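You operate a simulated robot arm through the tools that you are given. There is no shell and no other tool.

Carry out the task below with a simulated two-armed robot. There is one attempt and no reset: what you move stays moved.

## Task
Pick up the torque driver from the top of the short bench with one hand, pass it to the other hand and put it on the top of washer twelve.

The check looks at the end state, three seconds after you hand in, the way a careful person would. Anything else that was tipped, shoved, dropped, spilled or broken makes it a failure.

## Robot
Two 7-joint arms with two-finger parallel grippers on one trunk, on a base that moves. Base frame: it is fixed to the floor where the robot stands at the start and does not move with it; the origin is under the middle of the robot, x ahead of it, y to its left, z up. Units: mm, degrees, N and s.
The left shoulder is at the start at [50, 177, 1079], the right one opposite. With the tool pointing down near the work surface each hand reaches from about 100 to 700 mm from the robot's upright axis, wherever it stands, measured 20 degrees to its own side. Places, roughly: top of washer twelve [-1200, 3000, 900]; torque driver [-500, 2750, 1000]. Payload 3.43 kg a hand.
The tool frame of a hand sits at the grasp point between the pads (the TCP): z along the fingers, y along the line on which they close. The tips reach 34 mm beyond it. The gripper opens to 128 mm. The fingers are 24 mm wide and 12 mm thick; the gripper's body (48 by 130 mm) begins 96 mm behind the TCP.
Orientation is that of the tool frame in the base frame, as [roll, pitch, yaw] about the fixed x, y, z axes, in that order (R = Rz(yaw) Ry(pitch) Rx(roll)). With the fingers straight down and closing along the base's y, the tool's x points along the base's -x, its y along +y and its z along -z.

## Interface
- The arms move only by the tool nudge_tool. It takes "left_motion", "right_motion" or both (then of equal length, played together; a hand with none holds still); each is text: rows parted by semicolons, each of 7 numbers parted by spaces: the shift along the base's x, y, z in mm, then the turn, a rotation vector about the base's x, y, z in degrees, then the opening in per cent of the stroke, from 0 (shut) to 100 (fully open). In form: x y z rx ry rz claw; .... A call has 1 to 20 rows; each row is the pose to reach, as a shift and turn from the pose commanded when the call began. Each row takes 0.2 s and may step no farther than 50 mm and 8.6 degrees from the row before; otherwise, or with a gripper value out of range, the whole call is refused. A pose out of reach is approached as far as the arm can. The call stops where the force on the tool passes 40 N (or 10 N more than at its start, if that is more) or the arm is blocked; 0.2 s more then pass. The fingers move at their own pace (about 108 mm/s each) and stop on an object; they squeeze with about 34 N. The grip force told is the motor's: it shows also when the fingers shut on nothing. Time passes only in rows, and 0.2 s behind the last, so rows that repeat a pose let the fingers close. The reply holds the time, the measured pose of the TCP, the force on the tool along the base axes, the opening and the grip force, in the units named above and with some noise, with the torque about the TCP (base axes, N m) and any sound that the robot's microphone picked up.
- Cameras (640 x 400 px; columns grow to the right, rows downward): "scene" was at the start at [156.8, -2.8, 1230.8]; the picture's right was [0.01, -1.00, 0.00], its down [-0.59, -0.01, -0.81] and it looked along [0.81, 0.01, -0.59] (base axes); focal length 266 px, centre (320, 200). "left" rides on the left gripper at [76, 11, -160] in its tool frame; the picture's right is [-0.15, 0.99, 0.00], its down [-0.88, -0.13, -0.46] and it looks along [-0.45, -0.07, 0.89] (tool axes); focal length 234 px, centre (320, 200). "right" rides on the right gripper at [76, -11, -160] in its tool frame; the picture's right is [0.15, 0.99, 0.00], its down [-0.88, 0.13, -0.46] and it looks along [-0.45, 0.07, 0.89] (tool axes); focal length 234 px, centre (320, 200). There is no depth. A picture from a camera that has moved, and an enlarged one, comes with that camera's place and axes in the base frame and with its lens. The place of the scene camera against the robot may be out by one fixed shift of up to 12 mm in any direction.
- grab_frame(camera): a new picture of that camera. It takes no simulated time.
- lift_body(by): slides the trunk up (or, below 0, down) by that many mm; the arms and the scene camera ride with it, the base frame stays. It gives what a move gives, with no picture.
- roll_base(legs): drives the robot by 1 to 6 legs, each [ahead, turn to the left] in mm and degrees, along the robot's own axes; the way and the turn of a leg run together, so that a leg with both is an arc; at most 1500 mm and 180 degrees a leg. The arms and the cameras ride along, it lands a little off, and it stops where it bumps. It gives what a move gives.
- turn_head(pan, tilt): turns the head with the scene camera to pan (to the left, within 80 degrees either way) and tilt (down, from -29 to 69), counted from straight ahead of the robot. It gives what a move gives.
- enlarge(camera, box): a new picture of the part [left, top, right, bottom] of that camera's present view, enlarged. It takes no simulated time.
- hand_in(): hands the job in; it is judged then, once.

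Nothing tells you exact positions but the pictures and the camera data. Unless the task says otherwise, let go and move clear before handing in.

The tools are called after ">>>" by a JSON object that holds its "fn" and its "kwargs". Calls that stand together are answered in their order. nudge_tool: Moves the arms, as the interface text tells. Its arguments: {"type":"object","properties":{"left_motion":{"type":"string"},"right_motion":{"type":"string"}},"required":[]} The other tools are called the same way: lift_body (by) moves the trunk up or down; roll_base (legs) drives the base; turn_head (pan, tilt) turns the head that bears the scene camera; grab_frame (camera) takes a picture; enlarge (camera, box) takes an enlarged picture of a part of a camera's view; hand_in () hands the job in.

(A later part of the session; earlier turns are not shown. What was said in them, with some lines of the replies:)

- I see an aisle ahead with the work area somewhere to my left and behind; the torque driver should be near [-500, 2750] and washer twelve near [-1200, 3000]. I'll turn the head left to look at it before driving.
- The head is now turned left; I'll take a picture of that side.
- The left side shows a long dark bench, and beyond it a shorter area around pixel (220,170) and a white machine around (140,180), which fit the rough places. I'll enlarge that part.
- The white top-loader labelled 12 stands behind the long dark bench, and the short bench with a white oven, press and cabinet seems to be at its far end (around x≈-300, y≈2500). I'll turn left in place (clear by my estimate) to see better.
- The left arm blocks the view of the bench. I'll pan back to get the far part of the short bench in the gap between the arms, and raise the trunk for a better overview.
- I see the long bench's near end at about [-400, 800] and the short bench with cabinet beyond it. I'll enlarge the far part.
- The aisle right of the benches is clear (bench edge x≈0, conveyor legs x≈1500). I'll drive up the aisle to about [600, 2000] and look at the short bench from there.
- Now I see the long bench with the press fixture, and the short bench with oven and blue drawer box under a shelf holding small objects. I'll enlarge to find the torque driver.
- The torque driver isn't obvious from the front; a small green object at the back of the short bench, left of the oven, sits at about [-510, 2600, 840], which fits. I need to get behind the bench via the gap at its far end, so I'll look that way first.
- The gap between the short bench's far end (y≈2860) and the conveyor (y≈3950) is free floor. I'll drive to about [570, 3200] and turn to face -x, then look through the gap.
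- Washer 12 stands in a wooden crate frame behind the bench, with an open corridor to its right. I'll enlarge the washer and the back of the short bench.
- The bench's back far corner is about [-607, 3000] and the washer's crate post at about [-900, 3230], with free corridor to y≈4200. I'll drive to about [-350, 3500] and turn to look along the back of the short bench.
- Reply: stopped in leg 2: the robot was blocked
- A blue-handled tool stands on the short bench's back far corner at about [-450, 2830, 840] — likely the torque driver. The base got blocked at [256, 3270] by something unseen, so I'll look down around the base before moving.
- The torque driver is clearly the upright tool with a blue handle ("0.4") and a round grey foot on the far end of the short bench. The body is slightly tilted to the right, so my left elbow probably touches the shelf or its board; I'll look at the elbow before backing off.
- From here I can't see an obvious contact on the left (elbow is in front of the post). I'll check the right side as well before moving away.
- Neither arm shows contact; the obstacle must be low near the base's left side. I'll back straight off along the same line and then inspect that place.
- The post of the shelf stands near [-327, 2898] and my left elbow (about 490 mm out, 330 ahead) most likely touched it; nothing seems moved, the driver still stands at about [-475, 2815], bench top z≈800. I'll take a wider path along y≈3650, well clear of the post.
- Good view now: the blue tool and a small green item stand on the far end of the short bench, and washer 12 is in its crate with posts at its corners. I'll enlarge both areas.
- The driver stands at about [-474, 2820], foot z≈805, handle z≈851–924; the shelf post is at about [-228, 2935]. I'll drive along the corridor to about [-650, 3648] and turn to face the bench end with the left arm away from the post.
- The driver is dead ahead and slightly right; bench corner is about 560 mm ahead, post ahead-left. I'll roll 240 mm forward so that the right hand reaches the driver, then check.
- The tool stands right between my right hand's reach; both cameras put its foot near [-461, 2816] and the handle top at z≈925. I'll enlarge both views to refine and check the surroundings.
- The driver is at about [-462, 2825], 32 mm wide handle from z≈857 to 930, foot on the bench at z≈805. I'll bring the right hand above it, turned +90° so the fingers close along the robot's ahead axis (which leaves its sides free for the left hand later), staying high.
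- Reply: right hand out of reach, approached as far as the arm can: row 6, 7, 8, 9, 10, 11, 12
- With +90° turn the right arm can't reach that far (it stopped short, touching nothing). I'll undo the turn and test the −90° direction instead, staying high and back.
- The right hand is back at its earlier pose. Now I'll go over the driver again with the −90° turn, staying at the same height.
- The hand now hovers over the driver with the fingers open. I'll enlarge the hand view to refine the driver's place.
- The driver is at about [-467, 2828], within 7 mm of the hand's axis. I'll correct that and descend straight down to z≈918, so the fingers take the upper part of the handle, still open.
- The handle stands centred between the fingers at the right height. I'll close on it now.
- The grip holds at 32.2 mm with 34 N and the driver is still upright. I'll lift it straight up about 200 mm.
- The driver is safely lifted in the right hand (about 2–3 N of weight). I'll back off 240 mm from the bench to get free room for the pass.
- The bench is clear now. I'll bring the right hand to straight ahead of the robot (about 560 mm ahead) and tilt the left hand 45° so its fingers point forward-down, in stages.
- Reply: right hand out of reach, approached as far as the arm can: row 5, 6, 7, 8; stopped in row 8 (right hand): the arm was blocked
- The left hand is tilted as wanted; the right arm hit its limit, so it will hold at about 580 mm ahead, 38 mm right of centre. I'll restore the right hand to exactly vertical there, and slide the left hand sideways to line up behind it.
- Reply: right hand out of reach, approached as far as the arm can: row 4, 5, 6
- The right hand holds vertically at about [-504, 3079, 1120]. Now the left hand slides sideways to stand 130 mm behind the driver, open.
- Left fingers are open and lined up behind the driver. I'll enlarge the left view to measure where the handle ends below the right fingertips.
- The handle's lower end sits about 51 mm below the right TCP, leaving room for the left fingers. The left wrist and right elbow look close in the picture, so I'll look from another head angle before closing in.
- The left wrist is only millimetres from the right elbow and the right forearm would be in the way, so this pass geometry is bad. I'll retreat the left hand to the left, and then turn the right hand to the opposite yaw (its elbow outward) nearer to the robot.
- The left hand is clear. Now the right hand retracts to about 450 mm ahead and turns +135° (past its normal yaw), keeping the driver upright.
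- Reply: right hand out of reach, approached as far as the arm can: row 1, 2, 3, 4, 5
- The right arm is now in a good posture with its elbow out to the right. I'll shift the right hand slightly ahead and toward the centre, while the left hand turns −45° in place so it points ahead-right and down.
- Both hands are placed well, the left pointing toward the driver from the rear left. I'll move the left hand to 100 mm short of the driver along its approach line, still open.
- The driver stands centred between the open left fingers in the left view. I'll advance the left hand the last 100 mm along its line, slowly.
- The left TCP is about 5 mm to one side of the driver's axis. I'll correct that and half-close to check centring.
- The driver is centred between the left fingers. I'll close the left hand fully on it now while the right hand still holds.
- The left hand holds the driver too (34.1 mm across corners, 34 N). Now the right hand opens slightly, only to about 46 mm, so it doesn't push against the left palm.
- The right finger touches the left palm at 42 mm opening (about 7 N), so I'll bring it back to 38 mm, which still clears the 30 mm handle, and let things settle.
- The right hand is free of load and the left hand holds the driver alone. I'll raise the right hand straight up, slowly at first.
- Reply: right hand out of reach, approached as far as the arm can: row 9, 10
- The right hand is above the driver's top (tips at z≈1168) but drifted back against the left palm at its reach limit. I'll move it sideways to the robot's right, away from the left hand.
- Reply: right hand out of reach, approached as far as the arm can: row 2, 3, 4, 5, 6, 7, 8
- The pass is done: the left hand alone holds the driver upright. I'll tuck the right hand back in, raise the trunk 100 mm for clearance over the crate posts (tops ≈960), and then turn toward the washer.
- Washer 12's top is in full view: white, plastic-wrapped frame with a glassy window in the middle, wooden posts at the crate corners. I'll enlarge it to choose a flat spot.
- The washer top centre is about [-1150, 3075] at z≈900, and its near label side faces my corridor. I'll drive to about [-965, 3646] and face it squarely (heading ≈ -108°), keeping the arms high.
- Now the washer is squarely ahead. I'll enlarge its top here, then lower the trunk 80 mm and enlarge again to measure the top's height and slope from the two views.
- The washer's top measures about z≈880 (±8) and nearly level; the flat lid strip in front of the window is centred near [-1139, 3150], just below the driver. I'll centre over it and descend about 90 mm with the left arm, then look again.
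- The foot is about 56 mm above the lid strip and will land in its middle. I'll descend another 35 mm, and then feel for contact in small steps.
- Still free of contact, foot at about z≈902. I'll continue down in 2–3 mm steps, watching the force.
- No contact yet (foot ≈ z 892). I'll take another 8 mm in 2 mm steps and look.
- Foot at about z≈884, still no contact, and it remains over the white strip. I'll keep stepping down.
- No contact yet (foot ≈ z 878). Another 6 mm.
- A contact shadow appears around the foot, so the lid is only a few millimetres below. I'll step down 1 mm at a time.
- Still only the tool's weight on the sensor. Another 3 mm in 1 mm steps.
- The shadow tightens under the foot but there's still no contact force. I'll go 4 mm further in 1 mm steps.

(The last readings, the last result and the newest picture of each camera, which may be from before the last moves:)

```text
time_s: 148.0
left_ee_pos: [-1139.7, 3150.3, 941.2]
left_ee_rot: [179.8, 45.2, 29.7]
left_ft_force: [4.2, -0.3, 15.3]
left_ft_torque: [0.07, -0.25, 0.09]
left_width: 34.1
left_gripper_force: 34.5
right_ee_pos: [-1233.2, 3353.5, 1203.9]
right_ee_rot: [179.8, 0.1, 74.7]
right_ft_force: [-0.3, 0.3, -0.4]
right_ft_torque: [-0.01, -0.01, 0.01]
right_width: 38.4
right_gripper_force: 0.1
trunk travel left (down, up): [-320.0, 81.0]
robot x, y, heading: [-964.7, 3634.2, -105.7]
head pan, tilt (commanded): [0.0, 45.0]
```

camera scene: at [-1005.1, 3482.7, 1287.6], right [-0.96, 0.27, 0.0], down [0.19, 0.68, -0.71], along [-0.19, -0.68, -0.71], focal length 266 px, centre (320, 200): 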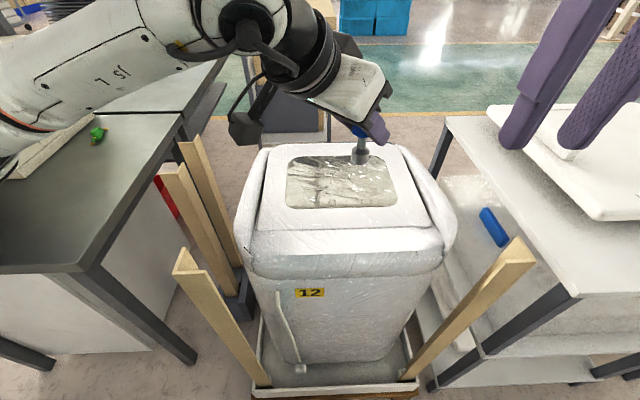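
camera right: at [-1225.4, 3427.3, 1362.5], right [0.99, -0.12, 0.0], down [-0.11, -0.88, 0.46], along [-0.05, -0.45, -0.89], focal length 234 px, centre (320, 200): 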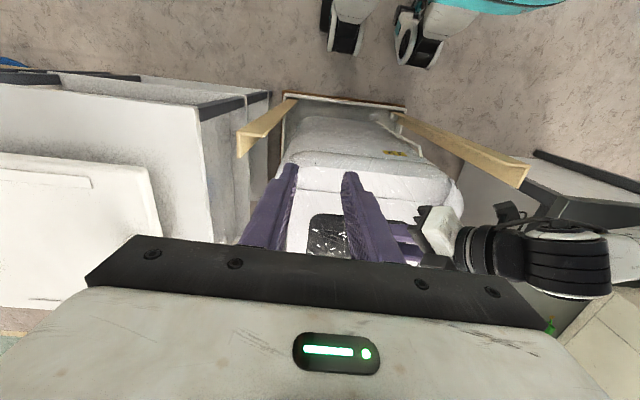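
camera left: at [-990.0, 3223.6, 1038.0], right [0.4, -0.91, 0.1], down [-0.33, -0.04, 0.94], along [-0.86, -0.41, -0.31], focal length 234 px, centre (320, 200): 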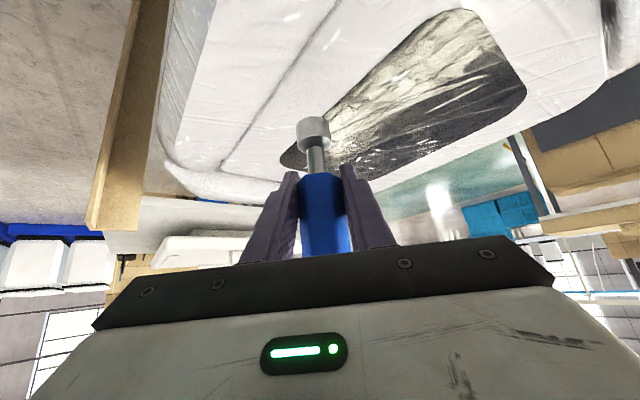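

Contact: about 17 N upward. I'll ease up 2 mm so that it only rests lightly and recheck the forces.

>>> {"fn": "nudge_tool", "kwargs": {"left_motion": "0 0 1 0 0 0 0; 0 0 2 0 0 0 0; 0 0 2 0 0 0 0"}}

>>> {"fn": "enlarge", "kwargs": {"camera": "left", "box": [240, 80, 400, 200]}}

>>> {"fn": "enlarge", "kwargs": {"camera": "scene", "box": [300, 160, 400, 240]}}

```text
time_s: 148.8
left_ee_pos: [-1140.6, 3150.2, 940.7]
left_ee_rot: [179.9, 44.8, 29.7]
left_ft_force: [-1.6, -4.4, 11.4]
left_ft_torque: [-0.31, 0.23, 0.06]
left_width: 34.2
left_gripper_force: 34.7
right_ee_pos: [-1233.4, 3352.3, 1203.8]
right_ee_rot: [179.7, 0.0, 74.7]
right_ft_force: [0.1, -0.6, -0.3]
right_ft_torque: [0.02, -0.01, -0.01]
right_width: 38.5
right_gripper_force: 0.0
trunk travel left (down, up): [-320.0, 81.0]
robot x, y, heading: [-965.4, 3637.1, -105.6]
head pan, tilt (commanded): [0.0, 45.0]
```

```text
3.33 times, centred on (320, 140) of left
camera zoom: at [-989.6, 3223.5, 1001.6], right [0.4, -0.91, 0.1], down [-0.33, -0.04, 0.94], along [-0.86, -0.41, -0.31], focal length 781 px, centre (320, 400)
```

zoom: 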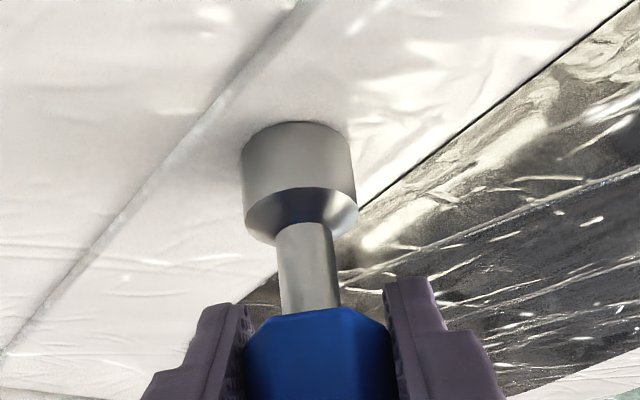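

```text
5.00 times, centred on (350, 200) of scene
camera zoom: at [-1004.9, 3483.1, 1287.7], right [-0.96, 0.27, 0.0], down [0.19, 0.68, -0.71], along [-0.19, -0.68, -0.71], focal length 1332 px, centre (170, 200)
```

zoom: 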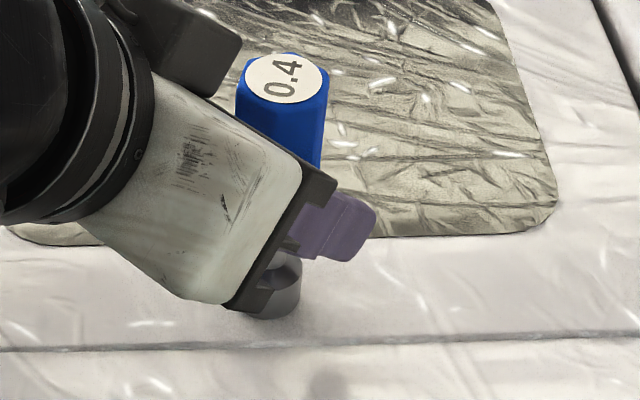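

It rests with about 11 N; I'll ease up 1 mm more, then open the left fingers gently.

>>> {"fn": "nudge_tool", "kwargs": {"left_motion": "0 0 1 0 0 0 0; 0 0 1 0 0 0 0; 0 0 1 0 0 0 0"}}

```text
time_s: 149.6
left_ee_pos: [-1139.7, 3150.9, 940.2]
left_ee_rot: [-180.0, 44.7, 29.7]
left_ft_force: [-2.3, -1.2, 6.2]
left_ft_torque: [-0.18, 0.19, 0.01]
left_width: 34.1
left_gripper_force: 33.8
right_ee_pos: [-1233.1, 3352.3, 1203.1]
right_ee_rot: [179.7, 0.0, 74.6]
right_ft_force: [0.6, -0.2, -0.7]
right_ft_torque: [0.03, -0.04, 0.02]
right_width: 38.4
right_gripper_force: 0.1
trunk travel left (down, up): [-320.0, 81.0]
robot x, y, heading: [-966.7, 3632.2, -105.6]
head pan, tilt (commanded): [0.0, 45.0]
```

Now about 8 N on the lid. One more millimetre up, then the fingers open slowly.

>>> {"fn": "nudge_tool", "kwargs": {"left_motion": "0 0 1 0 0 0 0; 0 0 1 0 0 0 0; 0 0 1 0 0 0 28; 0 0 1 0 0 0 32; 0 0 1 0 0 0 38; 0 0 1 0 0 0 45; 0 0 1 0 0 0 45"}}

>>> {"fn": "grab_frame", "kwargs": {"camera": "left"}}

>>> {"fn": "enlarge", "kwargs": {"camera": "scene", "box": [280, 140, 420, 252]}}

```text
time_s: 151.2
left_ee_pos: [-1139.1, 3150.6, 942.6]
left_ee_rot: [-180.0, 44.7, 29.9]
left_ft_force: [0.3, 0.6, -0.4]
left_ft_torque: [-0.01, 0.01, 0.01]
left_width: 57.6
left_gripper_force: 0.0
right_ee_pos: [-1233.7, 3352.2, 1203.5]
right_ee_rot: [179.7, 0.1, 74.7]
right_ft_force: [0.1, 0.3, -0.7]
right_ft_torque: [0.0, 0.0, -0.02]
right_width: 38.6
right_gripper_force: 0.0
trunk travel left (down, up): [-320.0, 81.0]
robot x, y, heading: [-963.1, 3633.7, -105.3]
head pan, tilt (commanded): [0.0, 45.0]
```

```text
taken
camera left: at [-989.2, 3223.1, 1003.2], right [0.4, -0.91, 0.1], down [-0.33, -0.04, 0.94], along [-0.86, -0.41, -0.31], focal length 234 px, centre (320, 200)
```

left: 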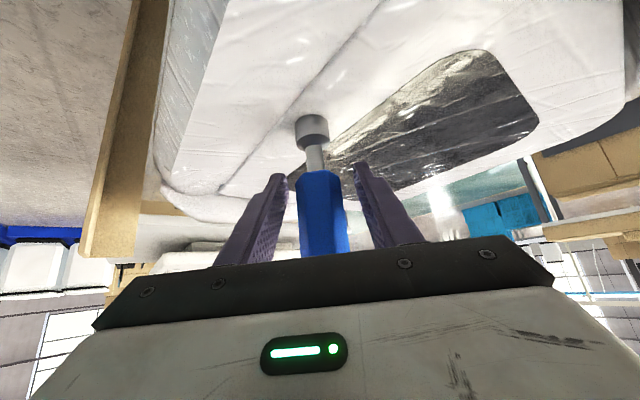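

```text
3.57 times, centred on (350, 196) of scene
camera zoom: at [-1005.1, 3482.6, 1287.6], right [-0.96, 0.27, 0.0], down [0.19, 0.68, -0.71], along [-0.19, -0.68, -0.71], focal length 951 px, centre (213, 214)
```

zoom: 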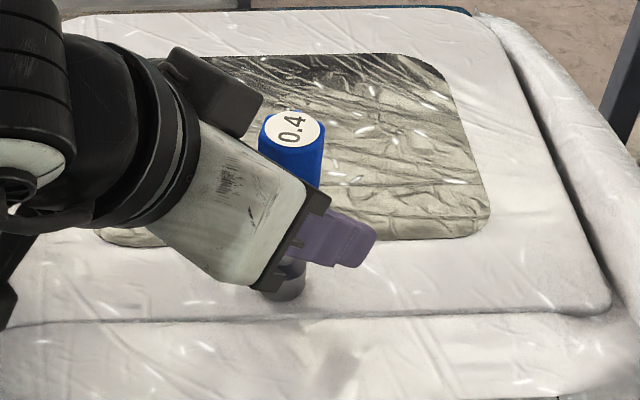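

The driver stands free on the lid, unloaded fingers. I'll open a bit wider, wait, and check that it stays upright before withdrawing along the finger axis.

>>> {"fn": "nudge_tool", "kwargs": {"left_motion": "0 0 0 0 0 0 55; 0 0 0 0 0 0 65; 0 0 0 0 0 0 70; 0 0 0 0 0 0 70; 0 0 0 0 0 0 70"}}

>>> {"fn": "grab_frame", "kwargs": {"camera": "left"}}

```text
time_s: 152.4
left_ee_pos: [-1139.1, 3151.1, 941.4]
left_ee_rot: [-179.9, 44.7, 29.8]
left_ft_force: [-0.2, -0.1, -0.9]
left_ft_torque: [0.0, 0.02, 0.03]
left_width: 89.5
left_gripper_force: 0.1
right_ee_pos: [-1232.9, 3351.4, 1203.1]
right_ee_rot: [179.7, 0.1, 74.7]
right_ft_force: [0.5, -0.8, -0.6]
right_ft_torque: [0.0, 0.02, -0.03]
right_width: 38.6
right_gripper_force: 0.1
trunk travel left (down, up): [-320.0, 81.0]
robot x, y, heading: [-962.0, 3630.2, -105.9]
head pan, tilt (commanded): [0.0, 45.0]
```

```text
taken
camera left: at [-989.3, 3223.1, 1003.2], right [0.4, -0.91, 0.1], down [-0.33, -0.04, 0.94], along [-0.86, -0.41, -0.31], focal length 234 px, centre (320, 200)
```

left: 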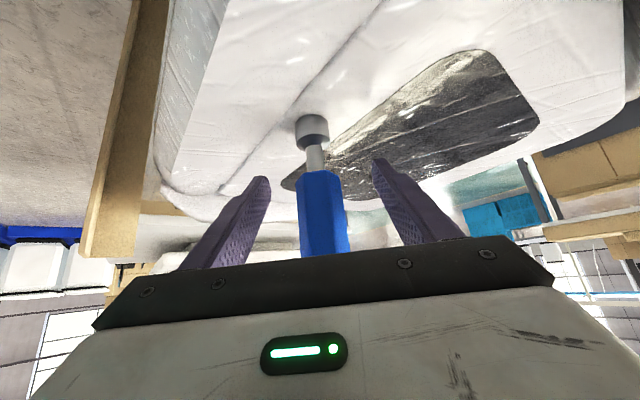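

It stands steadily. I'll withdraw the left hand back and up along its finger axis, slowly at first.

>>> {"fn": "nudge_tool", "kwargs": {"left_motion": "3 1.8 3.5 0 0 0 70; 9.2 5.3 10.6 0 0 0 70; 18.5 10.6 21.2 0 0 0 70; 30.8 17.6 35.3 0 0 0 70; 43 24.6 49.4 0 0 0 70; 55.4 31.7 63.5 0 0 0 70; 67.7 38.7 77.6 0 0 0 70; 80 45.8 91.7 0 0 0 70; 92.3 52.8 105.8 0 0 0 70"}}

>>> {"fn": "grab_frame", "kwargs": {"camera": "scene"}}

>>> {"fn": "grab_frame", "kwargs": {"camera": "left"}}

```text
time_s: 154.4
left_ee_pos: [-1045.9, 3203.3, 1048.6]
left_ee_rot: [179.9, 44.9, 29.7]
left_ft_force: [0.8, -0.2, -0.1]
left_ft_torque: [0.03, 0.02, -0.05]
left_width: 89.6
left_gripper_force: 0.0
right_ee_pos: [-1233.1, 3351.9, 1202.7]
right_ee_rot: [179.7, 0.1, 74.7]
right_ft_force: [0.0, 0.1, 0.0]
right_ft_torque: [0.0, 0.0, -0.01]
right_width: 38.6
right_gripper_force: 0.0
trunk travel left (down, up): [-320.0, 81.0]
robot x, y, heading: [-963.2, 3632.1, -105.6]
head pan, tilt (commanded): [0.0, 45.0]
```

```text
taken
camera scene: at [-1004.9, 3482.8, 1287.6], right [-0.96, 0.27, 0.0], down [0.19, 0.68, -0.71], along [-0.19, -0.68, -0.71], focal length 266 px, centre (320, 200)
```

scene: 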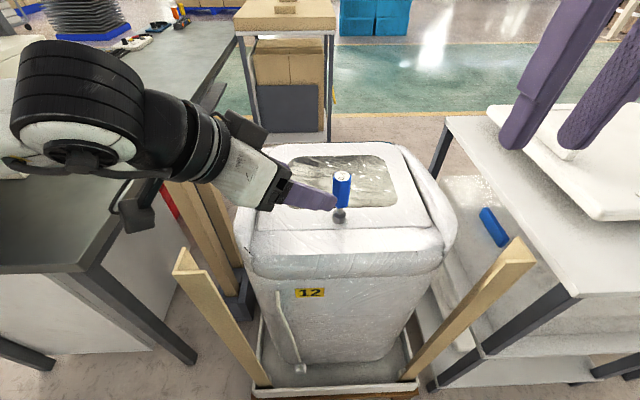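

```text
taken
camera left: at [-896.3, 3277.1, 1109.2], right [0.4, -0.91, 0.1], down [-0.33, -0.04, 0.94], along [-0.86, -0.41, -0.31], focal length 234 px, centre (320, 200)
```

left: 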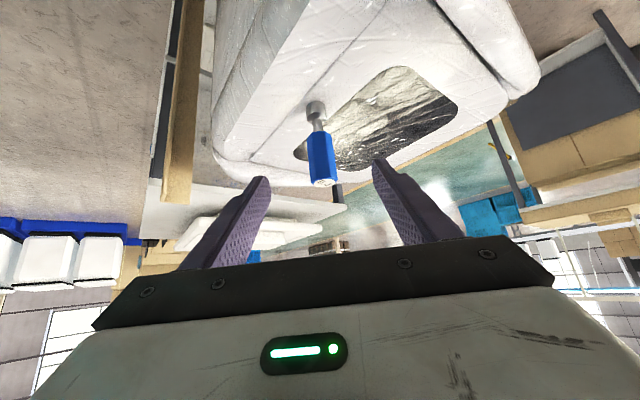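

The driver stands on washer 12's lid and the left hand is out. I'll raise the left hand further and back the robot off, then inspect.

>>> {"fn": "nudge_tool", "kwargs": {"left_motion": "6 10 20 0 0 0 70; 12 20 45 0 0 0 70; 18 30 70 0 0 0 70; 24 40 95 0 0 0 70; 24 40 110 0 0 0 70"}}

>>> {"fn": "roll_base", "kwargs": {"legs": [[-200, 0]]}}

>>> {"fn": "grab_frame", "kwargs": {"camera": "scene"}}

>>> {"fn": "enlarge", "kwargs": {"camera": "scene", "box": [230, 60, 450, 220]}}

```text
time_s: 155.6
left_ee_pos: [-1022.7, 3240.2, 1156.5]
left_ee_rot: [-180.0, 44.8, 29.7]
left_ft_force: [-0.2, 0.4, -0.3]
left_ft_torque: [0.01, 0.01, 0.03]
left_width: 89.5
left_gripper_force: 0.0
right_ee_pos: [-1233.7, 3351.3, 1202.4]
right_ee_rot: [179.7, 0.1, 74.7]
right_ft_force: [0.0, 0.7, 0.1]
right_ft_torque: [-0.03, 0.0, 0.0]
right_width: 38.5
right_gripper_force: 0.0
trunk travel left (down, up): [-320.0, 81.0]
robot x, y, heading: [-965.4, 3633.2, -105.4]
head pan, tilt (commanded): [0.0, 45.0]
```

```text
time_s: 157.2
left_ee_pos: [-968.8, 3431.6, 1157.8]
left_ee_rot: [179.9, 44.8, 29.9]
left_ft_force: [0.6, 0.4, 0.2]
left_ft_torque: [-0.02, 0.01, -0.01]
left_width: 89.7
left_gripper_force: 0.1
right_ee_pos: [-1181.4, 3541.5, 1202.6]
right_ee_rot: [179.6, 0.1, 74.9]
right_ft_force: [0.9, -0.8, 0.6]
right_ft_torque: [-0.01, 0.02, 0.02]
right_width: 38.5
right_gripper_force: 0.0
trunk travel left (down, up): [-320.0, 81.0]
robot x, y, heading: [-908.2, 3822.6, -105.5]
head pan, tilt (commanded): [0.0, 45.0]
```

```text
taken
camera scene: at [-951.7, 3673.2, 1287.7], right [-0.96, 0.27, 0.0], down [0.19, 0.68, -0.71], along [-0.19, -0.68, -0.71], focal length 266 px, centre (320, 200)
```

scene: 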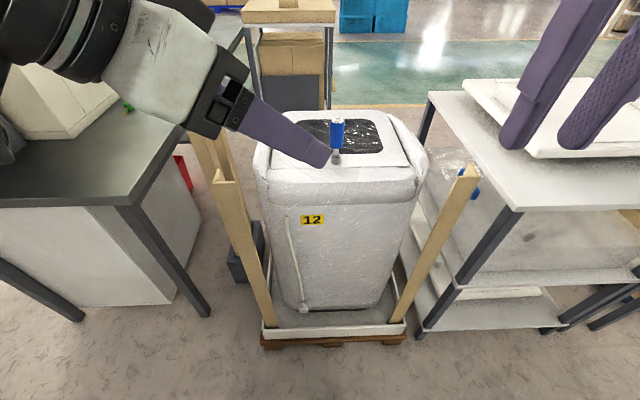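

```text
2.50 times, centred on (340, 140) of scene
camera zoom: at [-951.7, 3673.2, 1287.7], right [-0.96, 0.27, 0.0], down [0.19, 0.68, -0.71], along [-0.19, -0.68, -0.71], focal length 666 px, centre (270, 350)
```

zoom: 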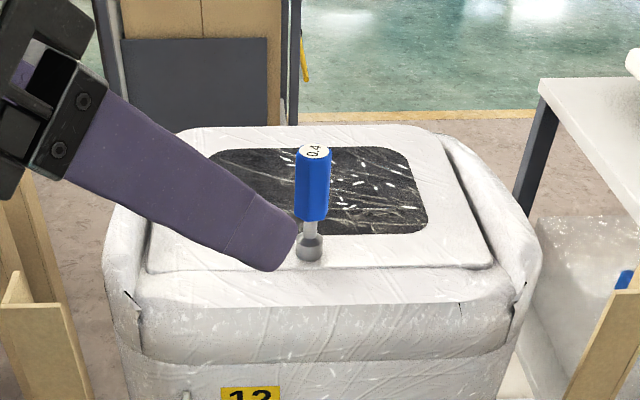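

The torque driver stands upright on washer 12's lid and both hands are clear. I'll take one last look at the bench and shelf I brushed earlier.

>>> {"fn": "turn_head", "kwargs": {"pan": 45, "tilt": 20}}

>>> {"fn": "grab_frame", "kwargs": {"camera": "scene"}}

```text
time_s: 158.3
left_ee_pos: [-968.1, 3430.8, 1157.4]
left_ee_rot: [180.0, 44.8, 29.9]
left_ft_force: [0.7, 0.9, 0.8]
left_ft_torque: [-0.01, 0.0, 0.02]
left_width: 89.4
left_gripper_force: 0.2
right_ee_pos: [-1179.4, 3541.4, 1201.9]
right_ee_rot: [179.7, 0.1, 74.9]
right_ft_force: [1.6, 0.8, -1.1]
right_ft_torque: [-0.02, 0.0, 0.01]
right_width: 38.3
right_gripper_force: 0.1
trunk travel left (down, up): [-320.0, 81.0]
robot x, y, heading: [-910.5, 3823.6, -105.6]
head pan, tilt (commanded): [45.0, 20.0]
```

```text
taken
camera scene: at [-884.4, 3669.7, 1326.2], right [-0.87, -0.49, 0.0], down [-0.17, 0.3, -0.94], along [0.46, -0.82, -0.34], focal length 266 px, centre (320, 200)
```

scene: 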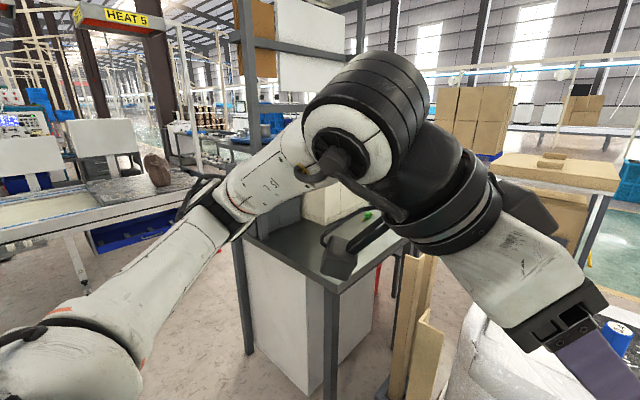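

The bench and its shelf post stand as they did before, and the torque driver is upright on washer twelve with both hands clear. I'm handing in.

>>> {"fn": "hand_in", "kwargs": {}}

```text
The job is handed in.
```

The torque driver is standing upright on the lid of washer twelve, and I've handed the job in. I picked it up from the short bench with the right hand, passed it to the left, and set it down on the flat strip in front of the lid's window. Both hands were empty and clear, with the robot backed off about 200 mm.

There were two contacts on the way:
- **Shelf post:** while driving around the short bench, the base was blocked at about [256, 3270]. I think the left elbow touched the shelf post there. I saw nothing tipped or moved in the pictures afterwards, but I couldn't measure whether the bench shifted slightly.
- **During the pass:** the right hand's finger pressed against the left palm twice, at about 7 N and then 10 N. The driver stayed firmly gripped and upright both times.
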